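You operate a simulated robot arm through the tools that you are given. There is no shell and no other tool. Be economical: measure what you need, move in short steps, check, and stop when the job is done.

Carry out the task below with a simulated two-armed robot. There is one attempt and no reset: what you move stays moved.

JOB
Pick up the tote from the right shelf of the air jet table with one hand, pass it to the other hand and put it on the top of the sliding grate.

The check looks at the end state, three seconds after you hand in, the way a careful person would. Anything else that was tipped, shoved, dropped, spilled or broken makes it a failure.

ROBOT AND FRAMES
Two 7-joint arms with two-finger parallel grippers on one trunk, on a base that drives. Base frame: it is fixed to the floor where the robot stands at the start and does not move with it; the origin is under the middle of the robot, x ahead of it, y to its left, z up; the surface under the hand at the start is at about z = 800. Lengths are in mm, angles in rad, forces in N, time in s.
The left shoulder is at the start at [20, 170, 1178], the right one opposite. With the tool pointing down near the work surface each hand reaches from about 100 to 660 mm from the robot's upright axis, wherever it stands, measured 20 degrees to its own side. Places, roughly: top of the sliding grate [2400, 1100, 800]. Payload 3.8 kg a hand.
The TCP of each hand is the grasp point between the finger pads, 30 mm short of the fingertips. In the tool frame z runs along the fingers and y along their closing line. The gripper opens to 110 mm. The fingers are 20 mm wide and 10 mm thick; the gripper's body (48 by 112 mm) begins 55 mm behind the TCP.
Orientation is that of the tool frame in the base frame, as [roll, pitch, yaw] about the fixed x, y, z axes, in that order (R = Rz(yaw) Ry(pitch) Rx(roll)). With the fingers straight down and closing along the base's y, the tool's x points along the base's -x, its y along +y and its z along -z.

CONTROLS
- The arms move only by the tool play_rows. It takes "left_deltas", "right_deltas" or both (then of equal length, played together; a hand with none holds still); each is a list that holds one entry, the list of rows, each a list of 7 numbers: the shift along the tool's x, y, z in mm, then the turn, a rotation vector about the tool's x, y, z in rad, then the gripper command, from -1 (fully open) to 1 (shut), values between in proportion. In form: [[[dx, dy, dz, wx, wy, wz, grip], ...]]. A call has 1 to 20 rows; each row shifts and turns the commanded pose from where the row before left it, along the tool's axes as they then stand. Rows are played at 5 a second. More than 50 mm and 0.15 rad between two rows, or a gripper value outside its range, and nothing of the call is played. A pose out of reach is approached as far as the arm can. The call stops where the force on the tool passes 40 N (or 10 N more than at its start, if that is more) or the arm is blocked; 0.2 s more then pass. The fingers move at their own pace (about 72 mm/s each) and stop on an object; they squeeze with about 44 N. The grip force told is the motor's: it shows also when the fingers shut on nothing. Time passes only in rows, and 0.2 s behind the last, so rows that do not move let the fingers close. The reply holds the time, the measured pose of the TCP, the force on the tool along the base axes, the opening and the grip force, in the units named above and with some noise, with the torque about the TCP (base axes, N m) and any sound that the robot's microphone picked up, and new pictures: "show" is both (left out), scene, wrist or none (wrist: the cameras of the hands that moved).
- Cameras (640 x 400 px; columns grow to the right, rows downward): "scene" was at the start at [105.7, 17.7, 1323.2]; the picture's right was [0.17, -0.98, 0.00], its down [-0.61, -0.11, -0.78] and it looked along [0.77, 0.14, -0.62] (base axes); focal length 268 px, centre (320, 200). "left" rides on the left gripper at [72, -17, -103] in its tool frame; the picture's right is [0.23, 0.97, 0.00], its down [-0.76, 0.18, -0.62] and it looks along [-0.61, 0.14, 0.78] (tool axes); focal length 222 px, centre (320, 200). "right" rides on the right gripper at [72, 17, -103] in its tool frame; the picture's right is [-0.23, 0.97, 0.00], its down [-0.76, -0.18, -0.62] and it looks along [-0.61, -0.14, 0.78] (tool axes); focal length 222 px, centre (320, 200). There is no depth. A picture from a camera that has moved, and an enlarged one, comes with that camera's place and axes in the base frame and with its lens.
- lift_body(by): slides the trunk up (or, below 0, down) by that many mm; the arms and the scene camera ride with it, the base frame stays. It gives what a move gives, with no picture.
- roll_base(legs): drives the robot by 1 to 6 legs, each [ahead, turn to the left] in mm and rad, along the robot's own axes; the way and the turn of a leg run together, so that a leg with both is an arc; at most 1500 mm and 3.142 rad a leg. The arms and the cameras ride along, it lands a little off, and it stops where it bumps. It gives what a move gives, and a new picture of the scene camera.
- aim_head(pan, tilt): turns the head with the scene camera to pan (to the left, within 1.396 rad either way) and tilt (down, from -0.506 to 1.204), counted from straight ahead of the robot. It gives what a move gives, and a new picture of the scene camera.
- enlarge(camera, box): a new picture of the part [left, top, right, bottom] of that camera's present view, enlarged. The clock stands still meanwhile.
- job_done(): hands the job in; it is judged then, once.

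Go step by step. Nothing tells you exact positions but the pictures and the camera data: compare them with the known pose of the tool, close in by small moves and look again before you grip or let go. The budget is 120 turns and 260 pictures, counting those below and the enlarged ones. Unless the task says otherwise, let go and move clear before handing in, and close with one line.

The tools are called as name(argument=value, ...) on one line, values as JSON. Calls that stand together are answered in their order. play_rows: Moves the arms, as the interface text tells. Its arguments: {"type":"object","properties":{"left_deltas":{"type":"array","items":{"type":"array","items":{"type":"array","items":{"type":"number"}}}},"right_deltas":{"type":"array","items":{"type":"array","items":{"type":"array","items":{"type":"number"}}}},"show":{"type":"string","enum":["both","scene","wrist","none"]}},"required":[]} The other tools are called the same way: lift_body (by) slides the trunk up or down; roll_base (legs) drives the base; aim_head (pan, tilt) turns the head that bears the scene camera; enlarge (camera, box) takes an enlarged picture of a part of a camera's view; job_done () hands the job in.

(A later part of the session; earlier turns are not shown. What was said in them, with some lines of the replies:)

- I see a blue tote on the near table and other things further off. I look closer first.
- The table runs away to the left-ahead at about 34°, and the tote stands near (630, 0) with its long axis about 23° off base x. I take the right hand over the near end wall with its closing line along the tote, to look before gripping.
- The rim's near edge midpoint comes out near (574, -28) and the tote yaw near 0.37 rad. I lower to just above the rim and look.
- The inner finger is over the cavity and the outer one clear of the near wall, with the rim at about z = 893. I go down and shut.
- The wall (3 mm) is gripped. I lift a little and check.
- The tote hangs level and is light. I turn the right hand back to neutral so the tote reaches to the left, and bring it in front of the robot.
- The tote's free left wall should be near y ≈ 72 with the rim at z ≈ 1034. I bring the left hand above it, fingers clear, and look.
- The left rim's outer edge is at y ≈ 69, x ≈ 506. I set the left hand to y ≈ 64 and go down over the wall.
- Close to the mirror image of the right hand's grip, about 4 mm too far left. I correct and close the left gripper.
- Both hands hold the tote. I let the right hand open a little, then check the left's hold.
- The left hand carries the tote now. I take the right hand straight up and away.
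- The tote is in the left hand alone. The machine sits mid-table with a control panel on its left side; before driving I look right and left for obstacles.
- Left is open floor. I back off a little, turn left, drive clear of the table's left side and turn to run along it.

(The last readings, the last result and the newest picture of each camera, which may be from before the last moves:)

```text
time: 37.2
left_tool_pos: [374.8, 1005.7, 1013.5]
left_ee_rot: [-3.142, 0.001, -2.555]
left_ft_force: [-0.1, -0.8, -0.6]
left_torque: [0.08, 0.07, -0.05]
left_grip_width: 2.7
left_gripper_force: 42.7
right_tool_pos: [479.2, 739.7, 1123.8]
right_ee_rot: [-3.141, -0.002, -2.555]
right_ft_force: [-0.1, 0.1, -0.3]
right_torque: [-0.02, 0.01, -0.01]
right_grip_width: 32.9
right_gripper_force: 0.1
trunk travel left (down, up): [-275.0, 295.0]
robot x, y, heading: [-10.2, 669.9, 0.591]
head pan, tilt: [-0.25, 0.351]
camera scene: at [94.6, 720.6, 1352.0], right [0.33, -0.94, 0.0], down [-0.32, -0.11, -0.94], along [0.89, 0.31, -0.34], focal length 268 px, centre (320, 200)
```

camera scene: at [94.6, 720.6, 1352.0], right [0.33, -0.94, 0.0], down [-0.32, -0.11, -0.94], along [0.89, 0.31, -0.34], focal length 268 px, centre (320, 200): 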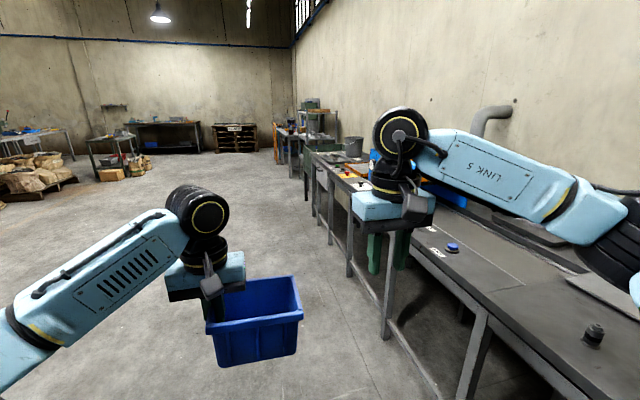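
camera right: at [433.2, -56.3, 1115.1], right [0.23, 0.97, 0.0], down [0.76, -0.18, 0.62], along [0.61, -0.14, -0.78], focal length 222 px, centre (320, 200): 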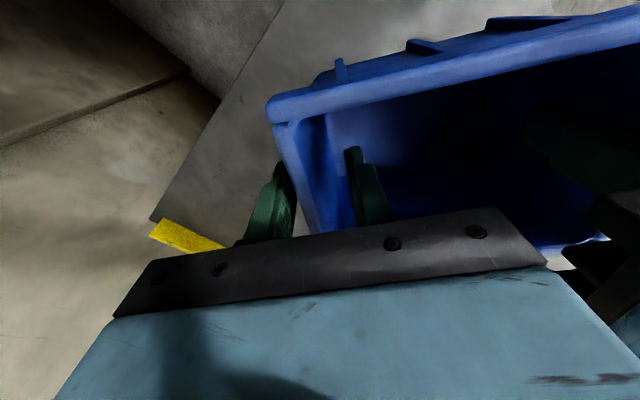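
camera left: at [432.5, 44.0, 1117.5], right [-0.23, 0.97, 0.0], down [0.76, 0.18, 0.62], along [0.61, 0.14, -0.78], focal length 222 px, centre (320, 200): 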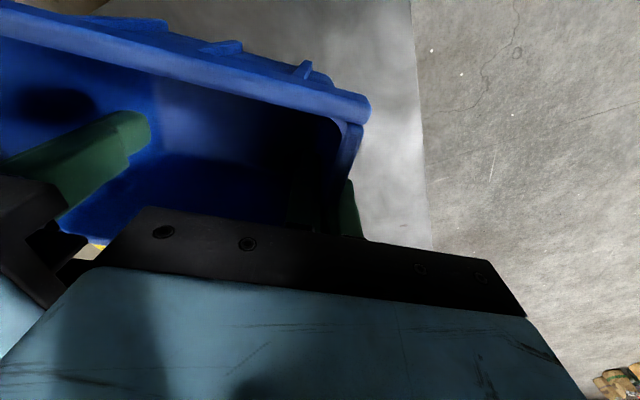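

Clear way along the table's left side. I drive alongside it and look at the far part.

roll_base(legs=[[1000, 0], [600, 0]])

aim_head(pan=-0.7, tilt=0.4)

```text
time: 45.4
left_tool_pos: [1694.4, 1897.2, 1013.6]
left_ee_rot: [-3.141, -0.002, -2.546]
left_ft_force: [-0.4, -0.5, -0.5]
left_torque: [0.06, 0.09, 0.0]
left_grip_width: 2.8
left_gripper_force: 42.6
right_tool_pos: [1800.9, 1632.8, 1123.8]
right_ee_rot: [3.141, 0.001, -2.55]
right_ft_force: [0.5, 0.3, 0.9]
right_torque: [-0.02, -0.01, 0.05]
right_grip_width: 33.1
right_gripper_force: 0.0
trunk travel left (down, up): [-275.0, 295.0]
robot x, y, heading: [1309.5, 1563.0, 0.594]
head pan, tilt: [-0.25, 0.351]
camera scene: at [1415.5, 1611.1, 1351.9], right [0.34, -0.94, 0.0], down [-0.32, -0.12, -0.94], along [0.88, 0.32, -0.34], focal length 268 px, centre (320, 200)
```

scene: 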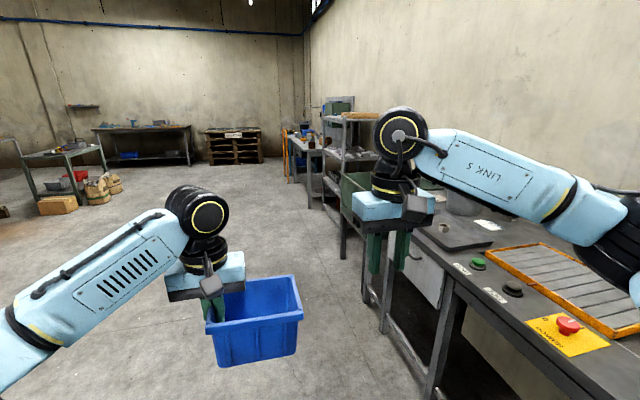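

```text
time: 46.3
left_tool_pos: [1694.8, 1897.3, 1014.9]
left_ee_rot: [3.141, 0.002, -2.546]
left_ft_force: [-0.3, 0.5, 0.1]
left_torque: [0.07, 0.05, 0.02]
left_grip_width: 2.8
left_gripper_force: 42.4
right_tool_pos: [1799.9, 1632.7, 1124.1]
right_ee_rot: [3.141, 0.0, -2.549]
right_ft_force: [0.0, 0.2, -0.1]
right_torque: [-0.01, 0.0, 0.02]
right_grip_width: 33.0
right_gripper_force: 0.0
trunk travel left (down, up): [-275.0, 295.0]
robot x, y, heading: [1312.9, 1564.1, 0.591]
head pan, tilt: [-0.7, 0.4]
camera scene: at [1419.6, 1569.7, 1347.4], right [-0.11, -0.99, 0.0], down [-0.39, 0.04, -0.92], along [0.92, -0.1, -0.39], focal length 268 px, centre (320, 200)
```

scene: 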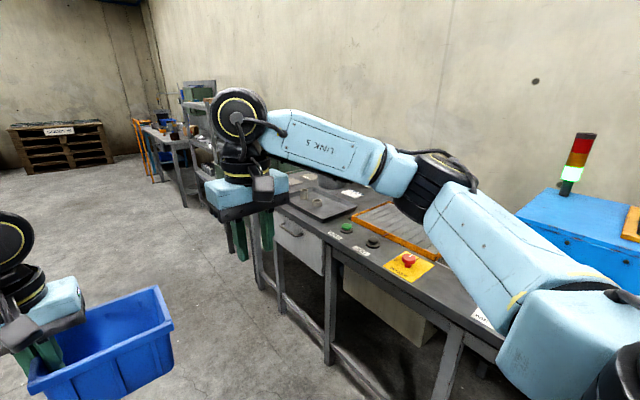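

The sliding grate is the orange-framed slatted panel around (2375, 1096), with its front edge about 200 mm inside the table edge. I tuck the right hand back, shift the tote left and up a bit, then drive on and turn to face it.

play_rows(left_deltas=[[[0, 20, -15, 0, 0, 0, 1], [0, 20, -15, 0, 0, 0, 1], [0, 20, -15, 0, 0, 0, 1], [0, 20, 0, 0, 0, 0, 1], [0, 20, 0, 0, 0, 0, 1], [0, 0, 0, 0, 0, 0, 1]]], right_deltas=[[[25, 0, -10, 0, 0, 0, 0.4], [25, 0, -10, 0, 0, 0, 0.4], [25, 0, -10, 0, 0, 0, 0.4], [25, 0, 0, 0, 0, 0, 0.4], [25, 0, 0, 0, 0, 0, 0.4], [0, 0, 0, 0, 0, 0, 0.4]]], show="none")

roll_base(legs=[[515, 0], [0, -1.564]])

aim_head(pan=0.0, tilt=0.6)

```text
time: 47.7
left_tool_pos: [1639.4, 1980.1, 1059.0]
left_ee_rot: [3.141, 0.001, -2.548]
left_ft_force: [0.0, -0.4, -1.2]
left_torque: [0.07, 0.02, 0.03]
left_grip_width: 2.8
left_gripper_force: 42.5
right_tool_pos: [1695.9, 1563.0, 1153.6]
right_ee_rot: [3.141, 0.001, -2.547]
right_ft_force: [0.1, -0.3, 0.1]
right_torque: [-0.01, 0.0, -0.01]
right_grip_width: 32.9
right_gripper_force: 0.1
trunk travel left (down, up): [-275.0, 295.0]
robot x, y, heading: [1312.8, 1567.1, 0.591]
head pan, tilt: [-0.7, 0.4]
```

```text
time: 54.5
left_tool_pos: [2153.6, 1525.4, 1058.5]
left_ee_rot: [3.142, 0.0, 2.169]
left_ft_force: [-0.4, -0.2, -1.9]
left_torque: [0.06, -0.12, 0.03]
left_grip_width: 2.5
left_gripper_force: 42.5
right_tool_pos: [1735.1, 1467.5, 1155.3]
right_ee_rot: [3.141, 0.001, 2.168]
right_ft_force: [-0.6, 0.3, 0.1]
right_torque: [0.03, 0.02, 0.01]
right_grip_width: 33.1
right_gripper_force: 0.0
trunk travel left (down, up): [-275.0, 295.0]
robot x, y, heading: [1738.3, 1854.2, -0.972]
head pan, tilt: [-0.7, 0.4]
camera scene: at [1739.0, 1746.1, 1347.4], right [-0.99, 0.1, 0.0], down [0.04, 0.39, -0.92], along [-0.09, -0.92, -0.39], focal length 268 px, centre (320, 200)
```

scene: 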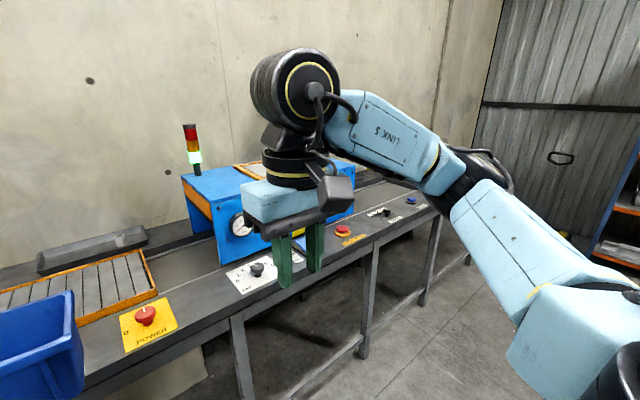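

```text
time: 55.6
left_tool_pos: [2153.0, 1526.2, 1058.8]
left_ee_rot: [-3.141, 0.0, 2.169]
left_ft_force: [0.0, -0.3, -1.1]
left_torque: [0.04, -0.09, 0.01]
left_grip_width: 3.0
left_gripper_force: 42.9
right_tool_pos: [1736.5, 1465.8, 1155.0]
right_ee_rot: [3.141, 0.0, 2.168]
right_ft_force: [0.2, -0.3, 0.4]
right_torque: [0.01, -0.01, -0.01]
right_grip_width: 32.7
right_gripper_force: 0.0
trunk travel left (down, up): [-275.0, 295.0]
robot x, y, heading: [1738.9, 1854.7, -0.974]
head pan, tilt: [0.0, 0.6]
camera scene: at [1798.3, 1765.1, 1329.2], right [-0.83, -0.56, 0.0], down [-0.32, 0.47, -0.83], along [0.46, -0.68, -0.56], focal length 268 px, centre (320, 200)
```

scene: 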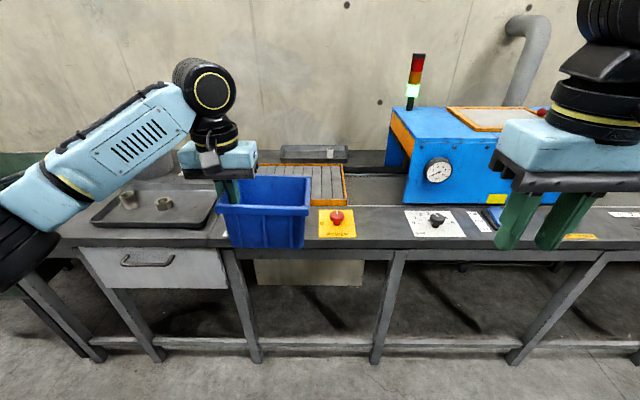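

The tote lines up with the grate sideways (both at about the same place along the table). I drive 375 mm straight in, then look.

roll_base(legs=[[375, 0]])

aim_head(pan=0.25, tilt=0.7)

enlarge(camera="left", box=[0, 0, 640, 400])

```text
time: 58.0
left_tool_pos: [2363.6, 1214.5, 1060.0]
left_ee_rot: [3.141, 0.0, 2.168]
left_ft_force: [-0.3, -0.2, -1.4]
left_torque: [0.12, -0.07, 0.04]
left_grip_width: 2.6
left_gripper_force: 43.3
right_tool_pos: [1945.2, 1155.3, 1154.9]
right_ee_rot: [3.141, 0.001, 2.169]
right_ft_force: [-0.2, -0.9, 0.5]
right_torque: [-0.01, 0.03, -0.03]
right_grip_width: 33.0
right_gripper_force: 0.0
trunk travel left (down, up): [-275.0, 295.0]
robot x, y, heading: [1945.2, 1545.1, -0.974]
head pan, tilt: [0.0, 0.6]
camera scene: at [2009.2, 1454.5, 1329.1], right [-0.83, -0.56, 0.0], down [-0.32, 0.47, -0.82], along [0.46, -0.68, -0.57], focal length 268 px, centre (320, 200)
```

scene: 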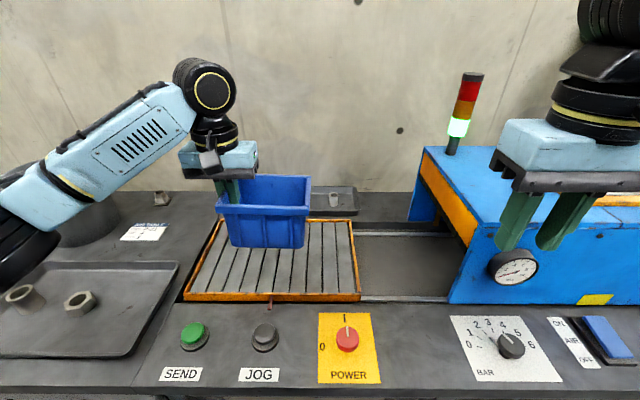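

```text
time: 58.8
left_tool_pos: [2363.4, 1214.2, 1059.4]
left_ee_rot: [3.14, 0.001, 2.167]
left_ft_force: [0.3, 0.2, -1.3]
left_torque: [0.07, -0.11, 0.03]
left_grip_width: 2.9
left_gripper_force: 43.4
right_tool_pos: [1946.2, 1156.9, 1153.6]
right_ee_rot: [-3.142, -0.001, 2.166]
right_ft_force: [-0.1, 0.1, -0.4]
right_torque: [-0.01, 0.01, -0.01]
right_grip_width: 33.0
right_gripper_force: 0.1
trunk travel left (down, up): [-275.0, 295.0]
robot x, y, heading: [1947.3, 1541.9, -0.976]
head pan, tilt: [0.25, 0.7]
camera scene: at [2022.7, 1471.8, 1320.6], right [-0.66, -0.75, 0.0], down [-0.48, 0.43, -0.77], along [0.57, -0.51, -0.64], focal length 268 px, centre (320, 200)
```

scene: 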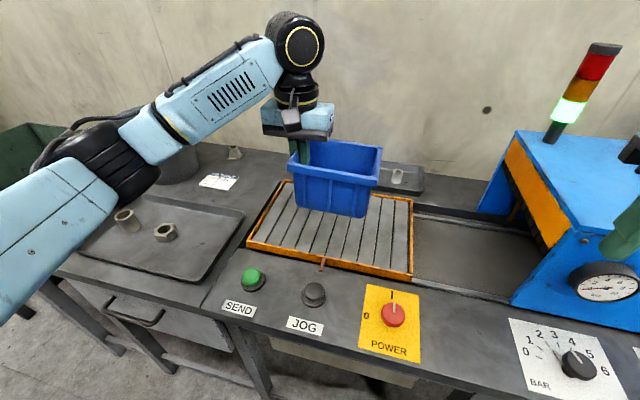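

```text
1.00 times, centred on (320, 200) of left (not enlarged: the box is as wide or as high as the picture)
camera zoom: at [2308.9, 1265.7, 1162.7], right [0.68, 0.74, 0.0], down [0.58, -0.53, 0.62], along [0.46, -0.42, -0.78], focal length 222 px, centre (320, 200)
```

zoom: 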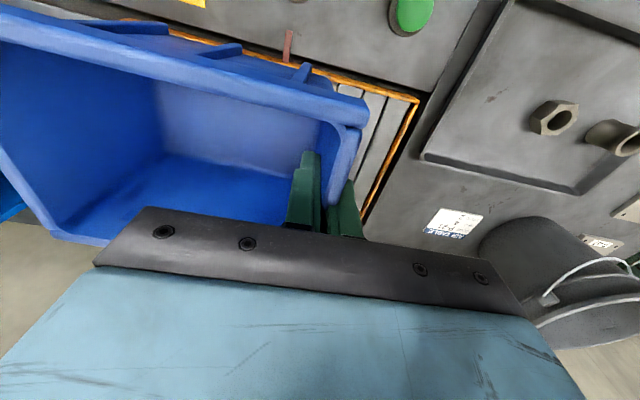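

The grate's centre comes out at about (2381, 1099), so the tote must go 105 mm ahead and 18 mm left. I move it over at height and check level.

play_rows(left_deltas=[[[-21, 4, 0, 0, 0, 0, 1], [-21, 4, 0, 0, 0, 0, 1], [-21, 4, 0, 0, 0, 0, 1], [-21, 3, 0, 0, 0, 0, 1], [-21, 3, 0, 0, 0, 0, 1], [0, 0, 0, 0, 0, 0, 1]]], show="scene")

enlarge(camera="scene", box=[230, 90, 430, 290])

```text
time: 60.1
left_tool_pos: [2437.8, 1137.5, 1058.9]
left_ee_rot: [3.14, -0.002, 2.17]
left_ft_force: [0.2, 0.2, -1.9]
left_torque: [0.05, -0.07, 0.02]
left_grip_width: 2.6
left_gripper_force: 43.0
right_tool_pos: [1946.1, 1156.3, 1154.0]
right_ee_rot: [3.141, -0.001, 2.169]
right_ft_force: [-0.2, -0.1, -0.2]
right_torque: [-0.03, 0.04, -0.01]
right_grip_width: 32.8
right_gripper_force: 0.0
trunk travel left (down, up): [-275.0, 295.0]
robot x, y, heading: [1947.5, 1544.6, -0.972]
head pan, tilt: [0.25, 0.7]
camera scene: at [2023.0, 1472.1, 1320.6], right [-0.66, -0.75, 0.0], down [-0.48, 0.43, -0.76], along [0.57, -0.51, -0.64], focal length 268 px, centre (320, 200)
```

scene: 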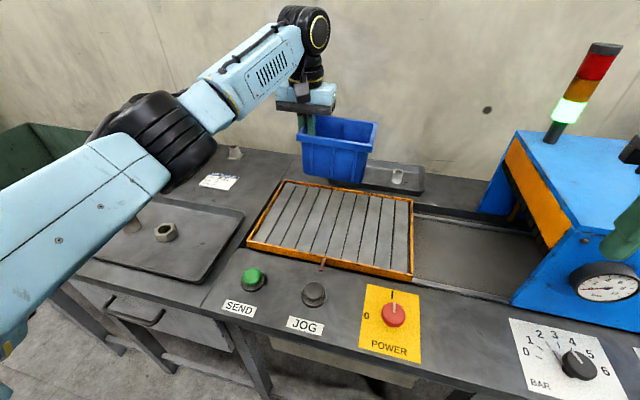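

```text
2.00 times, centred on (330, 190) of scene
camera zoom: at [2023.0, 1472.1, 1320.6], right [-0.66, -0.75, 0.0], down [-0.48, 0.43, -0.76], along [0.57, -0.51, -0.64], focal length 536 px, centre (300, 220)
```

zoom: 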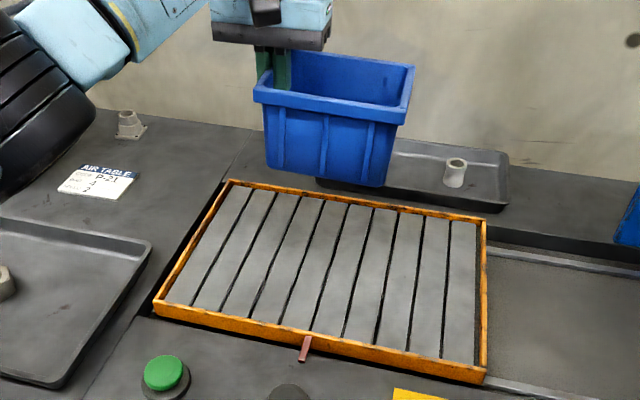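

The tote is over the grate's middle, its right end about 9 mm low. I level it by 0.055 rad and lower to just above the slats.

play_rows(left_deltas=[[[0, 0, 0, 0.055, 0, 0, 1], [0, 0, 30, 0, 0, 0, 1], [0, 0, 30, 0, 0, 0, 1], [0, 0, 30, 0, 0, 0, 1], [0, 0, 30, 0, 0, 0, 1], [0, 0, 25, 0, 0, 0, 1], [0, 0, 0, 0, 0, 0, 1]]], show="both")

enlarge(camera="scene", box=[230, 120, 430, 290])

```text
time: 61.8
left_tool_pos: [2432.2, 1134.2, 915.0]
left_ee_rot: [-3.088, 0.0, 2.167]
left_ft_force: [0.4, -0.4, -2.1]
left_torque: [0.06, -0.07, -0.01]
left_grip_width: 2.8
left_gripper_force: 42.5
right_tool_pos: [1946.5, 1155.9, 1154.0]
right_ee_rot: [3.142, -0.001, 2.168]
right_ft_force: [-0.6, 0.8, 0.9]
right_torque: [-0.02, 0.02, -0.02]
right_grip_width: 32.8
right_gripper_force: 0.2
trunk travel left (down, up): [-275.0, 295.0]
robot x, y, heading: [1948.3, 1545.0, -0.971]
head pan, tilt: [0.25, 0.7]
camera scene: at [2022.7, 1471.9, 1320.6], right [-0.66, -0.75, 0.0], down [-0.48, 0.43, -0.76], along [0.57, -0.51, -0.64], focal length 268 px, centre (320, 200)
camera left: at [2381.7, 1188.5, 1018.8], right [0.68, 0.73, -0.05], down [0.6, -0.51, 0.61], along [0.42, -0.45, -0.79], focal length 222 px, centre (320, 200)
```

scene: 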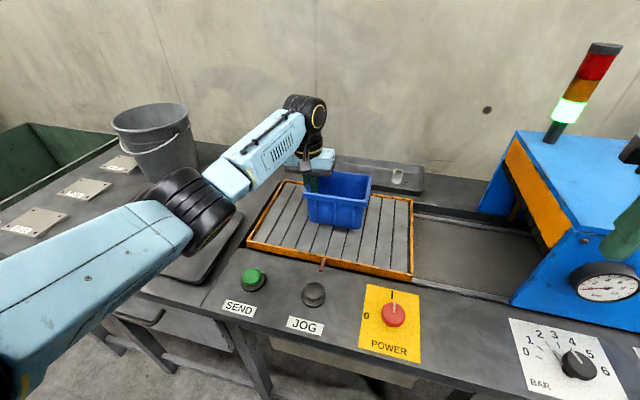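
left: 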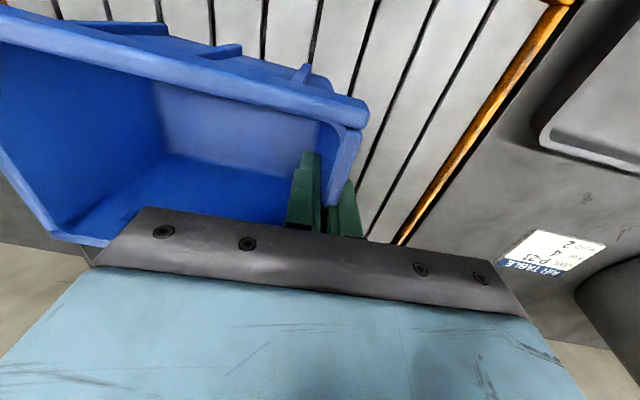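

```text
2.35 times, centred on (330, 205) of scene
camera zoom: at [2022.7, 1471.9, 1320.6], right [-0.66, -0.75, 0.0], down [-0.48, 0.43, -0.76], along [0.57, -0.51, -0.64], focal length 631 px, centre (296, 188)
```

zoom: 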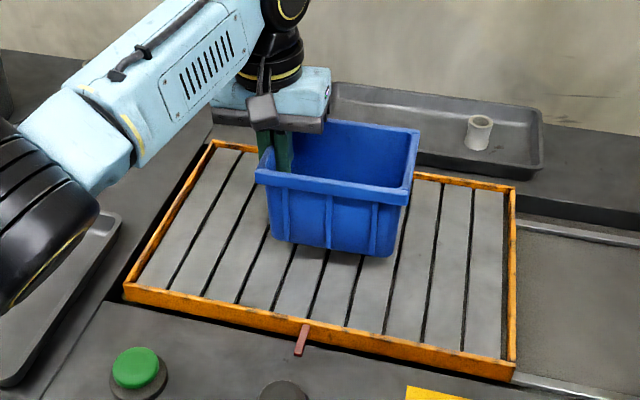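

Centred and near level. I lower gently further.

play_rows(left_deltas=[[[0, 0, 10, 0, 0, 0, 1], [0, 0, 8, 0, 0, 0, 1], [0, 0, 5, 0, 0, 0, 1], [0, 0, 0, 0, 0, 0, 1]]], show="none")

enlarge(camera="scene", box=[270, 150, 410, 260])

```text
time: 62.8
left_tool_pos: [2429.9, 1133.1, 890.8]
left_ee_rot: [-3.087, -0.002, 2.167]
left_ft_force: [-0.6, -0.4, -1.4]
left_torque: [0.06, -0.09, 0.03]
left_grip_width: 2.6
left_gripper_force: 42.4
right_tool_pos: [1946.1, 1157.4, 1154.7]
right_ee_rot: [3.141, -0.001, 2.168]
right_ft_force: [-0.2, -0.2, -0.5]
right_torque: [-0.02, 0.0, 0.0]
right_grip_width: 33.0
right_gripper_force: 0.1
trunk travel left (down, up): [-275.0, 295.0]
robot x, y, heading: [1945.2, 1542.9, -0.977]
head pan, tilt: [0.25, 0.7]
```

```text
3.64 times, centred on (340, 205) of scene
camera zoom: at [2022.8, 1471.9, 1320.6], right [-0.66, -0.75, 0.0], down [-0.48, 0.43, -0.76], along [0.57, -0.51, -0.64], focal length 975 px, centre (247, 182)
```

zoom: 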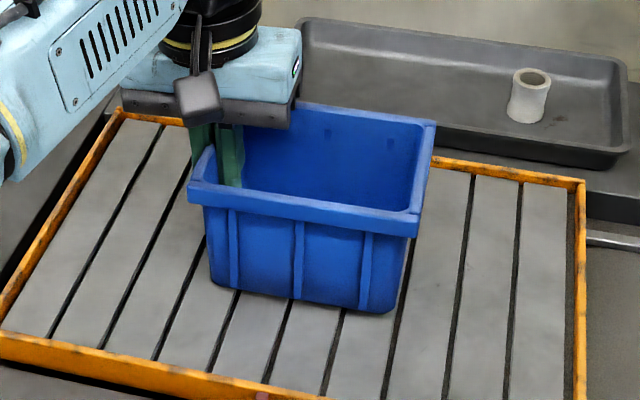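

play_rows(left_deltas=[[[0, 0, 3, 0, 0, 0, 1], [0, 0, 2, 0, 0, 0, 1], [0, 0, 2, 0, 0, 0, 1], [0, 0, 2, 0, 0, 0, 1], [0, 0, 0, 0, 0, 0, 1]]], show="none")

enlarge(camera="scene", box=[270, 150, 410, 260])

```text
time: 64.0
left_tool_pos: [2429.5, 1133.0, 885.1]
left_ee_rot: [-3.085, 0.007, 2.169]
left_ft_force: [4.1, 1.9, 26.5]
left_torque: [1.14, 0.29, -0.19]
left_grip_width: 2.7
left_gripper_force: 42.7
right_tool_pos: [1944.1, 1157.9, 1155.3]
right_ee_rot: [-3.142, 0.001, 2.165]
right_ft_force: [0.4, -0.6, 0.7]
right_torque: [-0.04, -0.03, -0.01]
right_grip_width: 33.4
right_gripper_force: 0.1
trunk travel left (down, up): [-275.0, 295.0]
robot x, y, heading: [1947.7, 1543.4, -0.977]
head pan, tilt: [0.25, 0.7]
```

```text
3.64 times, centred on (340, 205) of scene
camera zoom: at [2021.4, 1473.7, 1321.0], right [-0.66, -0.75, 0.0], down [-0.48, 0.43, -0.77], along [0.57, -0.51, -0.64], focal length 975 px, centre (247, 182)
```

zoom: 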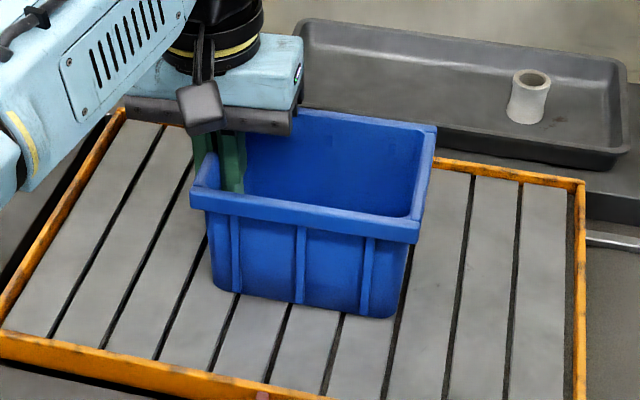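

The tote stands on the grate (26 N contact). I ease off 3 mm and open slowly.

play_rows(left_deltas=[[[0, 0, -2, 0, 0, 0, 1], [0, 0, -1, 0, 0, 0, 0.95], [0, 0, 0, 0, 0, 0, 0.8], [0, 0, 0, 0, 0, 0, 0.6], [0, 0, 0, 0, 0, 0, 0.4], [0, 0, 0, 0, 0, 0, 0.4]]], show="wrist")

enlarge(camera="scene", box=[270, 150, 410, 260])

```text
time: 65.3
left_tool_pos: [2430.8, 1133.4, 886.4]
left_ee_rot: [-3.088, 0.001, 2.167]
left_ft_force: [0.2, -0.2, 0.5]
left_torque: [-0.02, 0.02, 0.01]
left_grip_width: 33.4
left_gripper_force: 0.0
right_tool_pos: [1946.9, 1158.3, 1154.9]
right_ee_rot: [-3.141, 0.001, 2.169]
right_ft_force: [0.4, -0.9, -0.6]
right_torque: [0.01, 0.01, 0.03]
right_grip_width: 32.9
right_gripper_force: 0.1
trunk travel left (down, up): [-275.0, 295.0]
robot x, y, heading: [1947.0, 1540.7, -0.974]
head pan, tilt: [0.25, 0.7]
camera left: at [2379.7, 1186.8, 989.6], right [0.68, 0.73, -0.05], down [0.6, -0.51, 0.61], along [0.42, -0.45, -0.79], focal length 222 px, centre (320, 200)
```

left: 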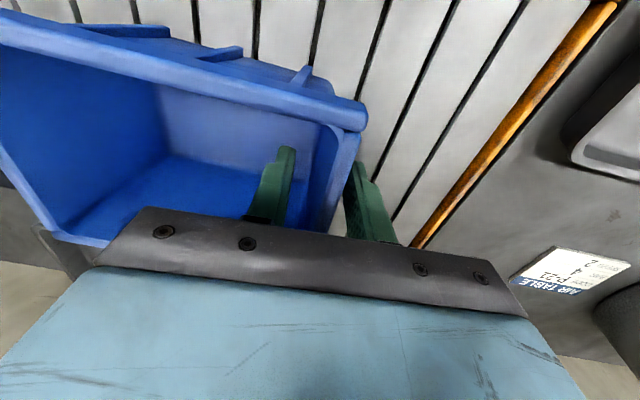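

```text
3.64 times, centred on (340, 205) of scene
camera zoom: at [2022.7, 1472.0, 1320.6], right [-0.66, -0.75, 0.0], down [-0.48, 0.43, -0.76], along [0.57, -0.51, -0.64], focal length 975 px, centre (247, 182)
```

zoom: 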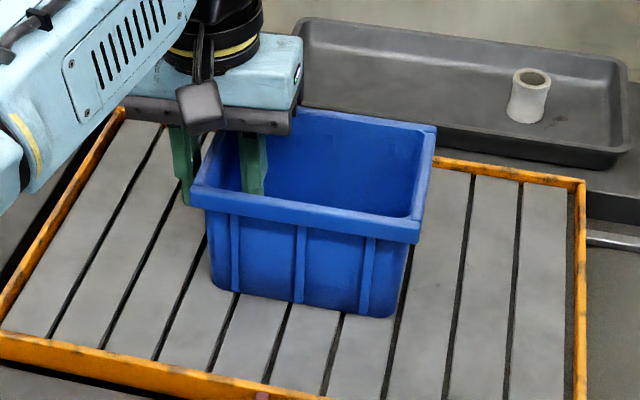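

The tote stands free and level. I raise the left hand straight out and draw it back.

play_rows(left_deltas=[[[0, 0, -15, 0, 0, 0, 0.4], [0, 0, -25, 0, 0, 0, 0.4], [0, 0, -30, 0, 0, 0, 0.4], [0, 0, -35, 0, 0, 0, 0.4], [0, 0, -35, 0, 0, 0, 0.4], [0, 0, -30, 0, 0, 0, 0.4], [30, 0, 0, 0, 0, 0, 0.4], [40, 0, 0, 0, 0, 0, 0.4], [40, 0, 0, 0, 0, 0, 0.4], [40, 0, 0, 0, 0, 0, 0.4], [0, 0, 0, 0, 0, 0, 0.4]]], show="scene")

enlarge(camera="scene", box=[230, 120, 430, 290])

```text
time: 67.8
left_tool_pos: [2353.4, 1261.7, 1055.1]
left_ee_rot: [-3.088, -0.002, 2.169]
left_ft_force: [0.3, -0.6, -1.2]
left_torque: [0.0, -0.03, 0.01]
left_grip_width: 32.9
left_gripper_force: 0.0
right_tool_pos: [1946.6, 1156.9, 1154.6]
right_ee_rot: [-3.141, -0.001, 2.165]
right_ft_force: [-0.5, 0.8, 0.0]
right_torque: [-0.01, 0.01, 0.0]
right_grip_width: 33.1
right_gripper_force: 0.0
trunk travel left (down, up): [-275.0, 295.0]
robot x, y, heading: [1948.7, 1543.7, -0.977]
head pan, tilt: [0.25, 0.7]
camera scene: at [2022.8, 1471.5, 1320.5], right [-0.66, -0.75, 0.0], down [-0.48, 0.43, -0.76], along [0.57, -0.51, -0.64], focal length 268 px, centre (320, 200)
```

scene: 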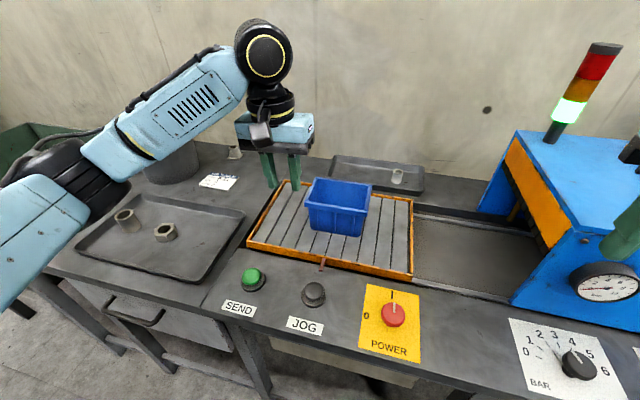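

```text
2.35 times, centred on (330, 205) of scene
camera zoom: at [2022.8, 1471.5, 1320.5], right [-0.66, -0.75, 0.0], down [-0.48, 0.43, -0.76], along [0.57, -0.51, -0.64], focal length 631 px, centre (296, 188)
```

zoom: 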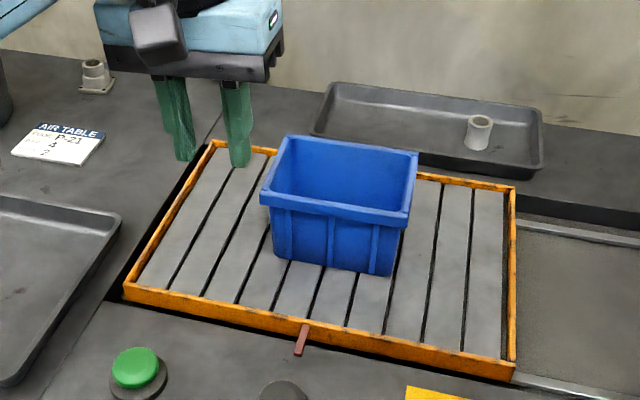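

The tote stands upright on the grate, and both hands are clear. Nothing else has been disturbed, so I hand in.

job_done()

```text
The job is handed in.
```

I picked the tote up with the right hand, passed it to the left and set it upright in the middle of the sliding grate. Both hands are clear, nothing else was disturbed in the pictures, and the job is handed in.
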